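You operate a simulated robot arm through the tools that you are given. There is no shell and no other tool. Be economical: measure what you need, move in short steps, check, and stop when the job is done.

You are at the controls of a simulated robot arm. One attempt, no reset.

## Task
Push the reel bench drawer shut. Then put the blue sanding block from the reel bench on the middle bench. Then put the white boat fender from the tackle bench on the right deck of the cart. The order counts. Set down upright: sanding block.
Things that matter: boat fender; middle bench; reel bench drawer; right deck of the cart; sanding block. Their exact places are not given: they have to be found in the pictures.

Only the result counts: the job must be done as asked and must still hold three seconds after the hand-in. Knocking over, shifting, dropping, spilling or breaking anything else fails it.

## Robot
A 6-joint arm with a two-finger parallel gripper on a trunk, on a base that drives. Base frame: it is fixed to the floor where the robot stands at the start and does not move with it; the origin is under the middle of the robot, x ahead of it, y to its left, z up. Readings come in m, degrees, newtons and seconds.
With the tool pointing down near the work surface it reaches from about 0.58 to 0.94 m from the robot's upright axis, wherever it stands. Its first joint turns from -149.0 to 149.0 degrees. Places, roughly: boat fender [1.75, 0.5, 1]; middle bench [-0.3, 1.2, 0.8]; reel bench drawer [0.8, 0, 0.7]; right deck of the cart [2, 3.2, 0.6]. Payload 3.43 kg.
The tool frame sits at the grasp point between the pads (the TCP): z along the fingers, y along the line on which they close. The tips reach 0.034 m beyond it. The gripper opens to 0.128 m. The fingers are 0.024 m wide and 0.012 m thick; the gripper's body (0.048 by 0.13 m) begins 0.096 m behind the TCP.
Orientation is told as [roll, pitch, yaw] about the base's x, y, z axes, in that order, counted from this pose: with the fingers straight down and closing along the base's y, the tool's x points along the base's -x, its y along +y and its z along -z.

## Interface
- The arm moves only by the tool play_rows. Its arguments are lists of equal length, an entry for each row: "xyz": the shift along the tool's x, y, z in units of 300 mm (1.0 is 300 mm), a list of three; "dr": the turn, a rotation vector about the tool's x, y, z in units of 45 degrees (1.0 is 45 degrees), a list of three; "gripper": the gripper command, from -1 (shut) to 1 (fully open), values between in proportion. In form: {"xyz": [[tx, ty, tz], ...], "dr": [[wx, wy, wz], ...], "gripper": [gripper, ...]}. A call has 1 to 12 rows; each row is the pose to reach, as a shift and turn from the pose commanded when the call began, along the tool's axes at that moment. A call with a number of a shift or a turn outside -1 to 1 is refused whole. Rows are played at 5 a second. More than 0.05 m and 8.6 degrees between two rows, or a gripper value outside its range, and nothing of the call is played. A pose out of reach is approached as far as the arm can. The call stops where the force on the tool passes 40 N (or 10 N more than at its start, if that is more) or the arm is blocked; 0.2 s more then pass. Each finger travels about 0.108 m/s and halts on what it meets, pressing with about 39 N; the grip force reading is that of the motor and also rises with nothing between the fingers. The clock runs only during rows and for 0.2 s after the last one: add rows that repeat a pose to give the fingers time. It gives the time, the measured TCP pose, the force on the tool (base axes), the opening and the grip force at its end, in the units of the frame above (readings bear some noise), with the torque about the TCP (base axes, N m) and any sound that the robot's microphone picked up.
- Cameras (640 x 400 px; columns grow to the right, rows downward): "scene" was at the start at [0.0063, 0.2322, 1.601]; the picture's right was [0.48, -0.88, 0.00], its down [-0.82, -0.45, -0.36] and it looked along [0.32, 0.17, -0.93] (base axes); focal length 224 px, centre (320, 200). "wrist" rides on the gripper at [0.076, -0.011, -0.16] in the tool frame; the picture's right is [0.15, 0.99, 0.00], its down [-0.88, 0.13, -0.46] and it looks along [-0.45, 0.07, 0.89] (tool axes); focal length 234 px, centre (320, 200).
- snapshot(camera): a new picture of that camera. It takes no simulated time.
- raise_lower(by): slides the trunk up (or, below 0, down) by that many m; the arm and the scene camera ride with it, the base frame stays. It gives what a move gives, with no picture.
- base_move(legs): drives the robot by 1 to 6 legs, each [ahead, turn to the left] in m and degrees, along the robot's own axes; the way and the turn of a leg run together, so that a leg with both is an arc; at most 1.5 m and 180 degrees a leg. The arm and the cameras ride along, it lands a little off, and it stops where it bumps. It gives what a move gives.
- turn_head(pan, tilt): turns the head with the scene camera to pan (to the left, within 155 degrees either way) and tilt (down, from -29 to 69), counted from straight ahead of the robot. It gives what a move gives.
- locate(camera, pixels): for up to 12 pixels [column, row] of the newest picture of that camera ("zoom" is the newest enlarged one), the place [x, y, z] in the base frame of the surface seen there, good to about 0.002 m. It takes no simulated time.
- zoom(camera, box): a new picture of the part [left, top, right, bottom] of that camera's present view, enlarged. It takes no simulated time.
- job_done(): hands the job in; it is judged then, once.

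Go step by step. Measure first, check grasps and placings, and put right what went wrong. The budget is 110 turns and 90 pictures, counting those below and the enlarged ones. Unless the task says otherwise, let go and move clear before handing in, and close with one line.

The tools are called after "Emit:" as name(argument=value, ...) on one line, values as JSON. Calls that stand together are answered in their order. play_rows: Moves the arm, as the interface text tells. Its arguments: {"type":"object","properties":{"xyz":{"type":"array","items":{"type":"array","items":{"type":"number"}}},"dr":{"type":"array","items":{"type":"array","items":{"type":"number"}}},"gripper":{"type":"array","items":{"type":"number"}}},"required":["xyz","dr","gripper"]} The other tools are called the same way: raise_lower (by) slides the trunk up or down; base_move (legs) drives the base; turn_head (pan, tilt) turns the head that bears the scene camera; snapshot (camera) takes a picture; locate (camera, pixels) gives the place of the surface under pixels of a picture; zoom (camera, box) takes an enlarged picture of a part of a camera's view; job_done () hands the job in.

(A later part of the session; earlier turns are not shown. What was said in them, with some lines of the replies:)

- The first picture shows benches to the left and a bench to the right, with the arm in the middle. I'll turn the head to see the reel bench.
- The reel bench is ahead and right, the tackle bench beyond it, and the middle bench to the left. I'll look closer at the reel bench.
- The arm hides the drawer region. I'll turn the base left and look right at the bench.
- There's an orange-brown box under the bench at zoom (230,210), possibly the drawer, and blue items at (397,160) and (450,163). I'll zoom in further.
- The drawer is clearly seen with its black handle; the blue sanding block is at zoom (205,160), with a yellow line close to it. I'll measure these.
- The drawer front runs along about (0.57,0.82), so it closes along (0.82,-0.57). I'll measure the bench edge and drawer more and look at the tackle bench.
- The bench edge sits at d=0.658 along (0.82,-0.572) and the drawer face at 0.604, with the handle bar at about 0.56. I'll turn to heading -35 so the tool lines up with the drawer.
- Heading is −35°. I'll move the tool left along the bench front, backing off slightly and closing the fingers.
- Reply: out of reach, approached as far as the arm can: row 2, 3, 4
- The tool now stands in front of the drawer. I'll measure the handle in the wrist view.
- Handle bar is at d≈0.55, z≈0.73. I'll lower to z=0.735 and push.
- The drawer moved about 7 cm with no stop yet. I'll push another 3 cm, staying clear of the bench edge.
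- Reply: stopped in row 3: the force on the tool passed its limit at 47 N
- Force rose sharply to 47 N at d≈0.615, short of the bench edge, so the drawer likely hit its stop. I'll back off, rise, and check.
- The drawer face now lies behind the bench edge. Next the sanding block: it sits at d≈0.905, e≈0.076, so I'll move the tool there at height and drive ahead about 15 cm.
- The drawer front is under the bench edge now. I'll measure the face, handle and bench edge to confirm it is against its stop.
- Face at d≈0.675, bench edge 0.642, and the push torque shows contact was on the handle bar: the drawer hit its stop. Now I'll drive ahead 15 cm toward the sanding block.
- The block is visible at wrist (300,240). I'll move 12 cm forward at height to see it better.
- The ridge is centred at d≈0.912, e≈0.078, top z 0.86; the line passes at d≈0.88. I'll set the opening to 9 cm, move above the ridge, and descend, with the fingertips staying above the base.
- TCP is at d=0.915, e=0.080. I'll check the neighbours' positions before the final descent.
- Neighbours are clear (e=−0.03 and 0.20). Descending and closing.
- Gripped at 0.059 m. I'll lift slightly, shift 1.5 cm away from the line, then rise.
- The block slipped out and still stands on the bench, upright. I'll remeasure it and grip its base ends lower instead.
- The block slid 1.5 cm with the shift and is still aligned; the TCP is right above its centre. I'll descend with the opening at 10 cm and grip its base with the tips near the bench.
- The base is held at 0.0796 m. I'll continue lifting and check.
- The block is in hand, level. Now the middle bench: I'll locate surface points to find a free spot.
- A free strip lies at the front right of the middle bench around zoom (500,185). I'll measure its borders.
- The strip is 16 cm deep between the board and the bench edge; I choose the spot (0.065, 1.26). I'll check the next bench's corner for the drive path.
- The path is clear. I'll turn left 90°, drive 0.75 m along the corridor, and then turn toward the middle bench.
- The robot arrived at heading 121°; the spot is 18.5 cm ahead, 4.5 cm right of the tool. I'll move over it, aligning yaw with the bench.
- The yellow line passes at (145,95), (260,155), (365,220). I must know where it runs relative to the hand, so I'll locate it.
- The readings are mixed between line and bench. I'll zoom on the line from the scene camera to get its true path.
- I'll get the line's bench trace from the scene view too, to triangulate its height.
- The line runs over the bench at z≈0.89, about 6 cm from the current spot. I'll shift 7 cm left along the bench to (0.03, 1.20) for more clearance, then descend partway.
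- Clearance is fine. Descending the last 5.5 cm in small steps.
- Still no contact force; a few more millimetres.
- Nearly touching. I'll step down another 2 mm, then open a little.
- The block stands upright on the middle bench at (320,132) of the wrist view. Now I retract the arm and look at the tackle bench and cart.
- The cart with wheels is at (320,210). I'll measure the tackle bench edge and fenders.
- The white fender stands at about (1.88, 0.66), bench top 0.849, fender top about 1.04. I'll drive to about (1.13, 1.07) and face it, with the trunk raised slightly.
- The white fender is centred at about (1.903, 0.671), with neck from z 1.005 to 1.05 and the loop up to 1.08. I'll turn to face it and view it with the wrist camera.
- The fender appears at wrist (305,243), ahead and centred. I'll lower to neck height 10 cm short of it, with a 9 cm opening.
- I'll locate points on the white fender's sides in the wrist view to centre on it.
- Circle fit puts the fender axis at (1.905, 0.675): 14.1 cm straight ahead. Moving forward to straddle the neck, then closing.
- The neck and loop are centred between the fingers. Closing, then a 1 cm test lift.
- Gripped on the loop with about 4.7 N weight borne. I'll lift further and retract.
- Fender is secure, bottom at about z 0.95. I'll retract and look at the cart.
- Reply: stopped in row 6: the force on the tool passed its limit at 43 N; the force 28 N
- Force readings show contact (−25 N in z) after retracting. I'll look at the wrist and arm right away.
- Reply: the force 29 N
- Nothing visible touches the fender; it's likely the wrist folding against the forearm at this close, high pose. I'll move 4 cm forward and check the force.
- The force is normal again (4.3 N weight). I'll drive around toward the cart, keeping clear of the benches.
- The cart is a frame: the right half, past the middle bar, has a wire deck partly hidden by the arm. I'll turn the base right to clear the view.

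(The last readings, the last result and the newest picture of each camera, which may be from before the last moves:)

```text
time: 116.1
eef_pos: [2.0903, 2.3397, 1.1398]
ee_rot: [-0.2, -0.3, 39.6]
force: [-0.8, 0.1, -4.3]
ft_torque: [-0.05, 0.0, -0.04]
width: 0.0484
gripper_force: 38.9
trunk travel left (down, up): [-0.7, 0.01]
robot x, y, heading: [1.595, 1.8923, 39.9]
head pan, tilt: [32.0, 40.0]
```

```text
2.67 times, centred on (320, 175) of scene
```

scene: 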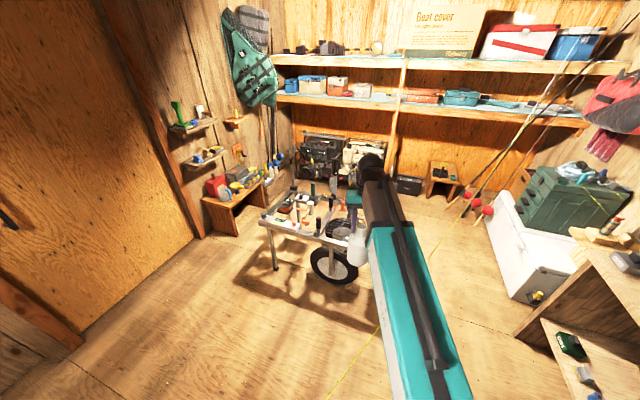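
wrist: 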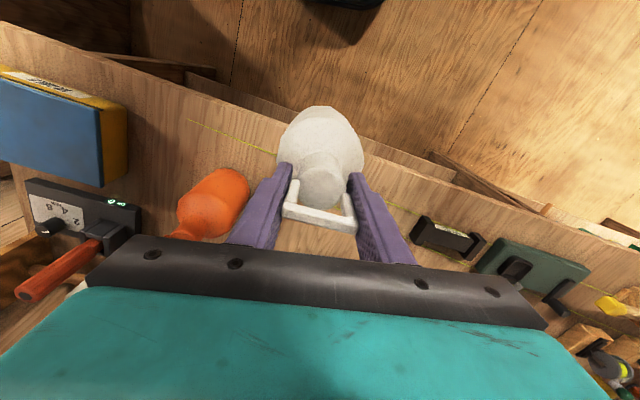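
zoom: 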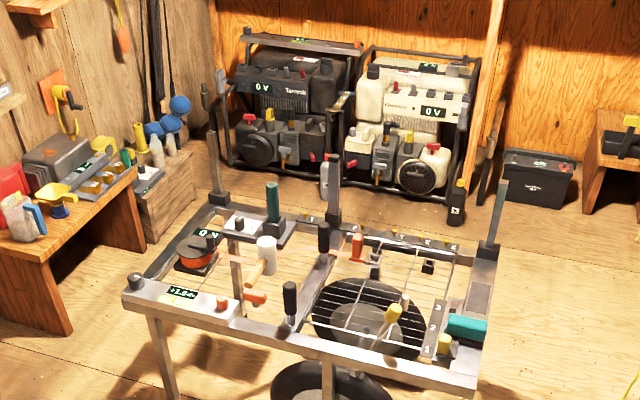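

The right deck has wires and a few small items. I'll zoom in further.

Emit:
zoom(camera="scene", box=[304, 180, 400, 240])

Emit:
locate(camera="zoom", pixels=[[200, 255], [500, 350], [120, 200], [260, 140], [520, 150], [340, 165], [300, 205], [395, 165], [430, 240], [380, 220], [250, 205], [350, 255]])

```text
6.67 times, centred on (352, 210) of scene
```

zoom: 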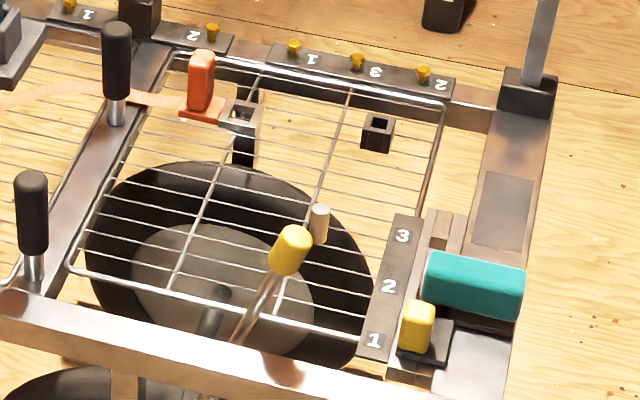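

```text
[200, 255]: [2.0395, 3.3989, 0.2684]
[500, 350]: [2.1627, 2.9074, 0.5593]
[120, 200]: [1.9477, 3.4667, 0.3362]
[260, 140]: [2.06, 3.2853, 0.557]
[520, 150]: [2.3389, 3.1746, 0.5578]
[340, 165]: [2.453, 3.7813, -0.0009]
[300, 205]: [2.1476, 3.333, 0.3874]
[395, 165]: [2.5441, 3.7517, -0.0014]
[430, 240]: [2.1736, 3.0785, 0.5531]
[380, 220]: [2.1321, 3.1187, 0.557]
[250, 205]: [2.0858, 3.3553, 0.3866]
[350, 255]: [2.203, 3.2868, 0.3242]
```

I'll locate the wire deck's corners and the nearby items.

Emit:
locate(camera="zoom", pixels=[[72, 268], [368, 330], [440, 103], [172, 58], [290, 240], [320, 215], [243, 330], [225, 125], [205, 65], [400, 300], [345, 110], [322, 188]])

Emit:
zoom(camera="scene", box=[324, 195, 372, 225])

```text
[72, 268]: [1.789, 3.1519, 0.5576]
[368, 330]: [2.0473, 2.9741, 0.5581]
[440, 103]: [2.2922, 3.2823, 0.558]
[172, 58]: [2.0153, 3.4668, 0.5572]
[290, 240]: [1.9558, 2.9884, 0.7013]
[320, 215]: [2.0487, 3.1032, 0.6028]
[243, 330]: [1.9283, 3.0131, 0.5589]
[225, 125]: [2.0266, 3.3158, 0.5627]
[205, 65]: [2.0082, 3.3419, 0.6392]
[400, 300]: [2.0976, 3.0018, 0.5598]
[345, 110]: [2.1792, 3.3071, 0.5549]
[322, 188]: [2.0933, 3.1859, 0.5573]
```

```text
13.33 times, centred on (348, 210) of scene
```

zoom: 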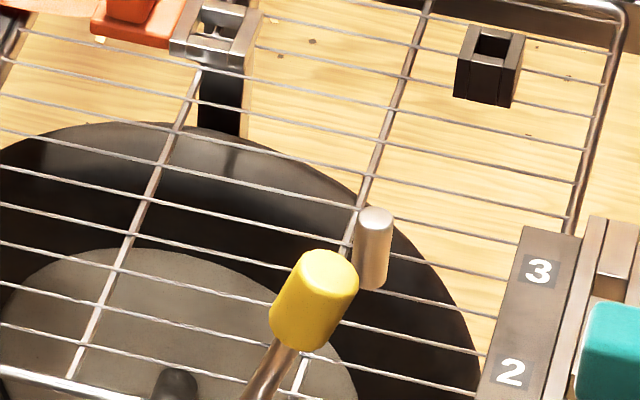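

The right deck is a wire rack at z≈0.557 with corners (1.79,3.15), (2.05,2.97), (2.29,3.28), (2.02,3.47). A free spot is (2.00, 3.21). I'll drive up to it.

Emit:
base_move(legs=[[0, 33], [0.58, 0]])

Emit:
snapshot(camera="wrist")

```text
time: 122.0
eef_pos: [1.9161, 3.0965, 1.1404]
ee_rot: [-0.2, -0.2, 73.4]
force: [-0.5, 0.9, -4.6]
ft_torque: [0.0, 0.02, -0.01]
width: 0.0483
gripper_force: 39.0
trunk travel left (down, up): [-0.7, 0.01]
robot x, y, heading: [1.7579, 2.4433, 74.0]
head pan, tilt: [32.0, 40.0]
```

```text
18 pictures are left
```

wrist: 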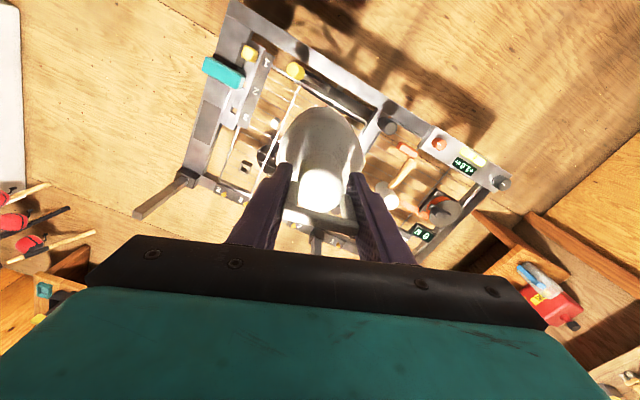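

The target is 13.5 cm ahead and 4.8 cm right. I'll move over it, then lower the trunk 25 cm.

Emit:
play_rows(xyz=[[-0.12, -0.04, 0], [-0.24, -0.08, 0], [-0.36, -0.12, 0], [-0.45, -0.161, 0], [-0.45, -0.161, 0]], dr=[[0, 0, 0], [0, 0, 0], [0, 0, 0], [0, 0, 0], [0, 0, 0]], gripper=[-1, -1, -1, -1, -1])

Emit:
raise_lower(by=-0.25)

Emit:
turn_head(pan=0, tilt=50)

Emit:
snapshot(camera="scene")

Emit:
snapshot(camera="wrist")

```text
time: 123.2
eef_pos: [2.0019, 3.2106, 1.1394]
ee_rot: [-0.2, -0.3, 73.4]
force: [0.6, -0.8, -5.3]
ft_torque: [0.0, 0.02, 0.02]
width: 0.0484
gripper_force: 38.2
trunk travel left (down, up): [-0.7, 0.01]
robot x, y, heading: [1.7519, 2.4484, 74.1]
head pan, tilt: [32.0, 40.0]
```

```text
time: 125.7
eef_pos: [2.0017, 3.2105, 0.8914]
ee_rot: [-0.2, -0.4, 73.4]
force: [0.6, 0.4, -3.9]
ft_torque: [0.01, 0.0, -0.01]
width: 0.0485
gripper_force: 39.3
trunk travel left (down, up): [-0.45, 0.26]
robot x, y, heading: [1.7533, 2.448, 74.2]
head pan, tilt: [32.0, 40.0]
```

```text
time: 126.7
eef_pos: [2.0026, 3.2104, 0.8919]
ee_rot: [-0.2, -0.3, 73.4]
force: [-0.5, -0.5, -4.7]
ft_torque: [0.01, 0.01, -0.01]
width: 0.0484
gripper_force: 38.7
trunk travel left (down, up): [-0.45, 0.26]
robot x, y, heading: [1.7524, 2.4473, 74.1]
head pan, tilt: [0.0, 50.0]
```

```text
17 pictures are left
```

scene: 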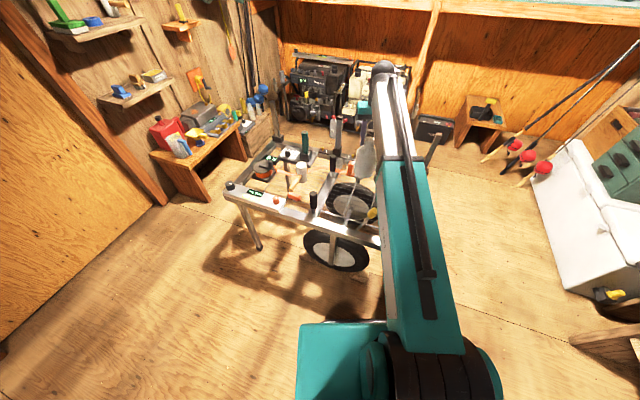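

```text
16 pictures are left
```

wrist: 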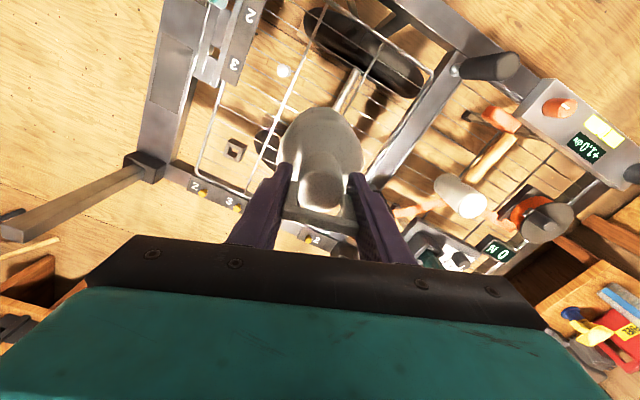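

The fender hangs at bottom z≈0.70 over a free part of the rack. Lowering the trunk another 13 cm.

Emit:
raise_lower(by=-0.125)

Emit:
zoom(camera="wrist", box=[180, 50, 500, 250])

Emit:
turn_head(pan=10, tilt=50)

Emit:
zoom(camera="scene", box=[320, 120, 480, 220])

```text
time: 128.2
eef_pos: [2.0025, 3.21, 0.765]
ee_rot: [-0.2, -0.3, 73.4]
force: [0.0, 0.8, -4.8]
ft_torque: [0.0, 0.03, 0.0]
width: 0.0484
gripper_force: 39.0
trunk travel left (down, up): [-0.325, 0.385]
robot x, y, heading: [1.7503, 2.4463, 74.2]
head pan, tilt: [0.0, 50.0]
```

```text
2.00 times, centred on (340, 150) of wrist
```

zoom: 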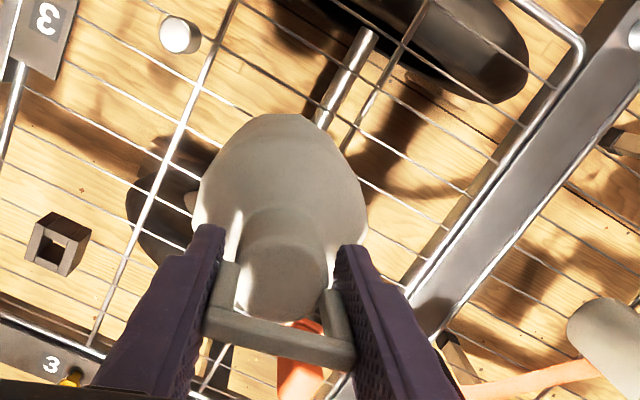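

```text
time: 129.0
eef_pos: [2.0033, 3.2109, 0.7658]
ee_rot: [-0.2, -0.2, 73.5]
force: [0.2, 0.0, -5.6]
ft_torque: [-0.01, 0.03, 0.03]
width: 0.0487
gripper_force: 38.7
trunk travel left (down, up): [-0.325, 0.385]
robot x, y, heading: [1.7526, 2.4476, 74.1]
head pan, tilt: [10.0, 50.0]
```

```text
4.00 times, centred on (400, 170) of scene
```

zoom: 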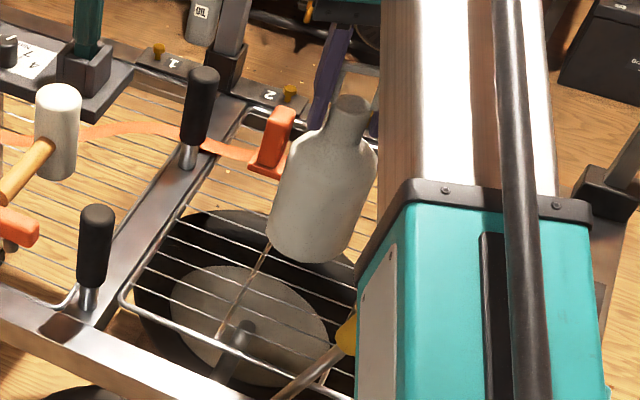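

Spot is clear. Lowering the last 1.6 cm in small steps.

Emit:
play_rows(xyz=[[0, 0, 0.015], [0, 0, 0.03], [0, 0, 0.045], [0, 0, 0.045]], dr=[[0, 0, 0], [0, 0, 0], [0, 0, 0], [0, 0, 0]], gripper=[-1, -1, -1, -1])

Emit:
play_rows(xyz=[[0, 0, 0.005], [0, 0, 0.01], [0, 0, 0.01]], dr=[[0, 0, 0], [0, 0, 0], [0, 0, 0]], gripper=[-1, -1, -1])

```text
time: 130.0
eef_pos: [2.0007, 3.212, 0.7519]
ee_rot: [-0.3, -0.3, 73.5]
force: [0.4, 0.0, -4.6]
ft_torque: [0.03, -0.01, 0.0]
width: 0.0483
gripper_force: 38.5
trunk travel left (down, up): [-0.325, 0.385]
robot x, y, heading: [1.7504, 2.4457, 74.2]
head pan, tilt: [10.0, 50.0]
```

```text
time: 130.8
eef_pos: [2.001, 3.211, 0.7506]
ee_rot: [-0.3, -0.5, 73.4]
force: [-1.0, 2.8, 13.0]
ft_torque: [-0.01, 0.59, -0.07]
width: 0.0482
gripper_force: 38.7
trunk travel left (down, up): [-0.325, 0.385]
robot x, y, heading: [1.7516, 2.4453, 74.3]
head pan, tilt: [10.0, 50.0]
```

Contact made (force jumped to +13 N). I'll ease off half a millimetre, open, and check before rising.

Emit:
play_rows(xyz=[[0, 0, -0.003], [0, 0, -0.003], [0, 0, -0.003], [0, 0, -0.003], [0, 0, -0.003]], dr=[[0, 0, 0], [0, 0, 0], [0, 0, 0], [0, 0, 0], [0, 0, 0]], gripper=[-1, -0.1, 0.2, 0.5, 0.5])

Emit:
snapshot(camera="wrist")

Emit:
zoom(camera="scene", box=[320, 120, 480, 220])

```text
time: 132.0
eef_pos: [2.0031, 3.2112, 0.7492]
ee_rot: [-0.2, -0.3, 73.4]
force: [-0.4, 0.2, 0.0]
ft_torque: [0.03, 0.0, -0.01]
width: 0.0958
gripper_force: 0.1
trunk travel left (down, up): [-0.325, 0.385]
robot x, y, heading: [1.7501, 2.4444, 74.1]
head pan, tilt: [10.0, 50.0]
```

```text
13 pictures are left
```

wrist: 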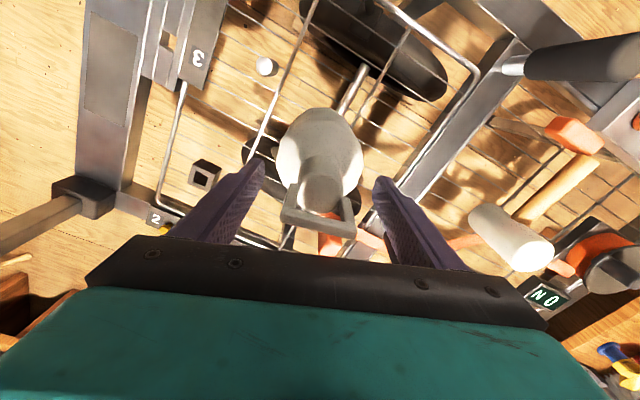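

```text
4.00 times, centred on (400, 170) of scene
```

zoom: 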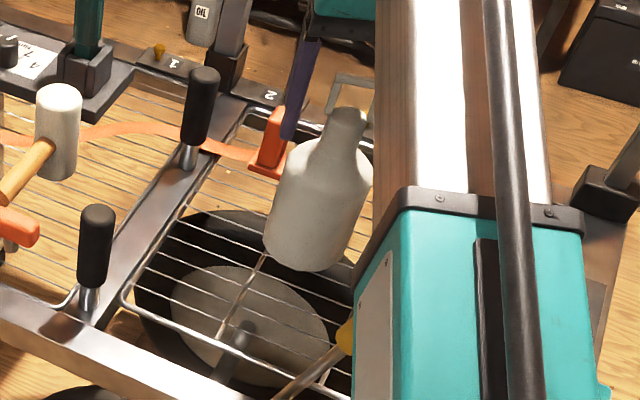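

The fender stands free and upright on the rack. I'll rise straight up clear of it using the arm and trunk, then check.

Emit:
play_rows(xyz=[[0, 0, -0.06], [0, 0, -0.15], [0, 0, -0.3], [0, 0, -0.45]], dr=[[0, 0, 0], [0, 0, 0], [0, 0, 0], [0, 0, 0]], gripper=[0.5, 0.5, 0.5, 0.5])

Emit:
raise_lower(by=0.15)

Emit:
base_move(legs=[[-0.4, 0]])

Emit:
zoom(camera="scene", box=[240, 80, 480, 230])

Emit:
snapshot(camera="wrist")

```text
time: 132.8
eef_pos: [2.0041, 3.2158, 0.8285]
ee_rot: [-0.2, -1.3, 73.4]
force: [2.8, 9.2, -15.3]
ft_torque: [-0.43, 0.17, -0.01]
width: 0.0958
gripper_force: 0.1
trunk travel left (down, up): [-0.325, 0.385]
robot x, y, heading: [1.754, 2.4471, 74.0]
head pan, tilt: [10.0, 50.0]
stopped in row 3: the force on the tool passed its limit at 80 N (the readings are from after the stop); the commanded pose is now the measured one
```

```text
time: 134.5
eef_pos: [2.0035, 3.216, 0.9793]
ee_rot: [-0.2, -1.4, 73.4]
force: [5.0, 15.2, -28.4]
ft_torque: [-0.3, 0.17, 0.0]
width: 0.0959
gripper_force: 0.0
trunk travel left (down, up): [-0.475, 0.235]
robot x, y, heading: [1.7558, 2.445, 74.0]
head pan, tilt: [10.0, 50.0]
```

```text
time: 137.3
eef_pos: [1.8935, 2.8236, 0.9792]
ee_rot: [-0.3, -1.3, 73.1]
force: [7.9, 15.3, -28.6]
ft_torque: [-0.13, 0.74, 0.33]
width: 0.096
gripper_force: 0.0
trunk travel left (down, up): [-0.475, 0.235]
robot x, y, heading: [1.6391, 2.0565, 73.4]
head pan, tilt: [10.0, 50.0]
```

```text
2.67 times, centred on (360, 155) of scene
```

zoom: 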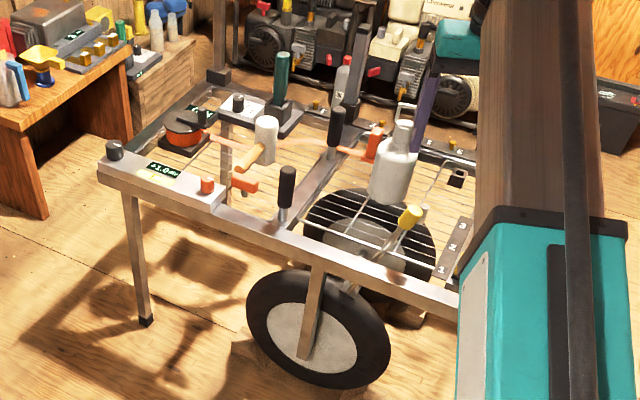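

```text
10 pictures are left
```

wrist: 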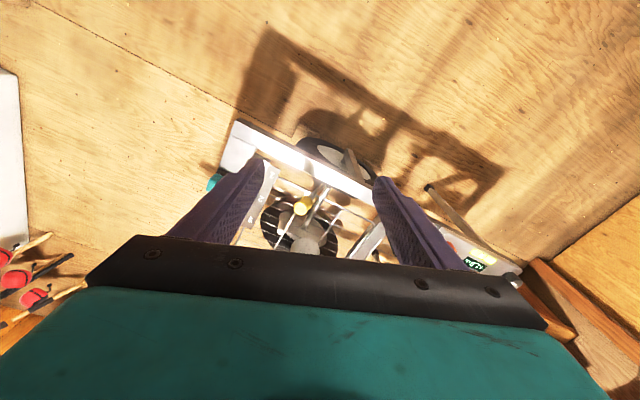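

The fender stands upright on the right deck at zoom (393,175). The force is the arm's own fold contact, since it rides along with the base; I'll relieve it and inspect.

Emit:
play_rows(xyz=[[0, 0, 0.07], [0, 0, 0.15], [0, 0, 0.15]], dr=[[0, 0, 0], [0, 0, 0], [0, 0, 0]], gripper=[0.5, 0.5, 0.5])

Emit:
zoom(camera="scene", box=[350, 110, 430, 160])

Emit:
locate(camera="zoom", pixels=[[310, 250], [310, 330], [330, 180]])

```text
time: 138.1
eef_pos: [1.896, 2.8248, 0.9364]
ee_rot: [-0.2, -1.3, 73.1]
force: [0.5, 0.4, -1.2]
ft_torque: [-0.02, 0.0, 0.02]
width: 0.0957
gripper_force: 0.1
trunk travel left (down, up): [-0.475, 0.235]
robot x, y, heading: [1.6415, 2.0564, 73.5]
head pan, tilt: [10.0, 50.0]
```

```text
8.00 times, centred on (390, 135) of scene
```

zoom: 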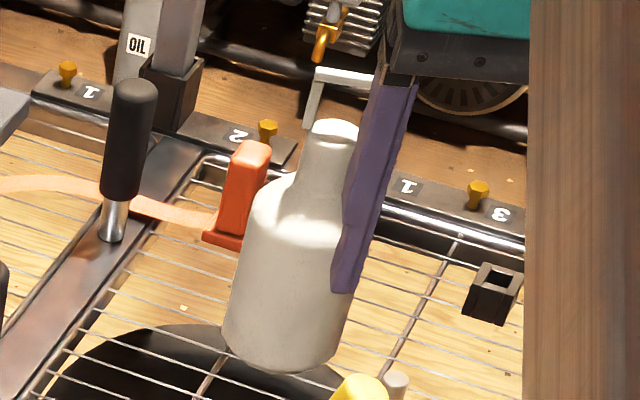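

```text
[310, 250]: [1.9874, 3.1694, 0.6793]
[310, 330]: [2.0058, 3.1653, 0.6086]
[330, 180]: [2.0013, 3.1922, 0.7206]
```

The fender is in place, upright and free. One last look at the middle bench block before handing in.

Emit:
turn_head(pan=138, tilt=25)

Emit:
zoom(camera="scene", box=[200, 120, 440, 270])

```text
time: 140.2
eef_pos: [1.8963, 2.8237, 0.9375]
ee_rot: [-0.2, -1.4, 73.1]
force: [1.1, 0.2, -0.4]
ft_torque: [-0.04, 0.02, 0.0]
width: 0.0959
gripper_force: 0.0
trunk travel left (down, up): [-0.475, 0.235]
robot x, y, heading: [1.6419, 2.0574, 73.5]
head pan, tilt: [138.0, 25.0]
```

```text
2.67 times, centred on (320, 195) of scene
```

zoom: 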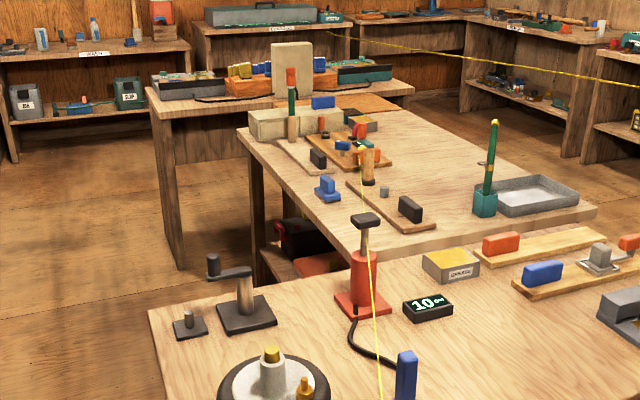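

The sanding block stands upright on the middle bench at zoom (327,188), and the fender stands on the cart's right deck, so I'm handing in.

Emit:
job_done()

```text
The job is handed in.
```

I pushed the reel bench drawer shut, then set the blue sanding block upright on the middle bench, then stood the white boat fender on the cart's right deck. I checked the block and fender in place just before handing in. I didn't look at the drawer again after the fender move, but it had closed against its stop.
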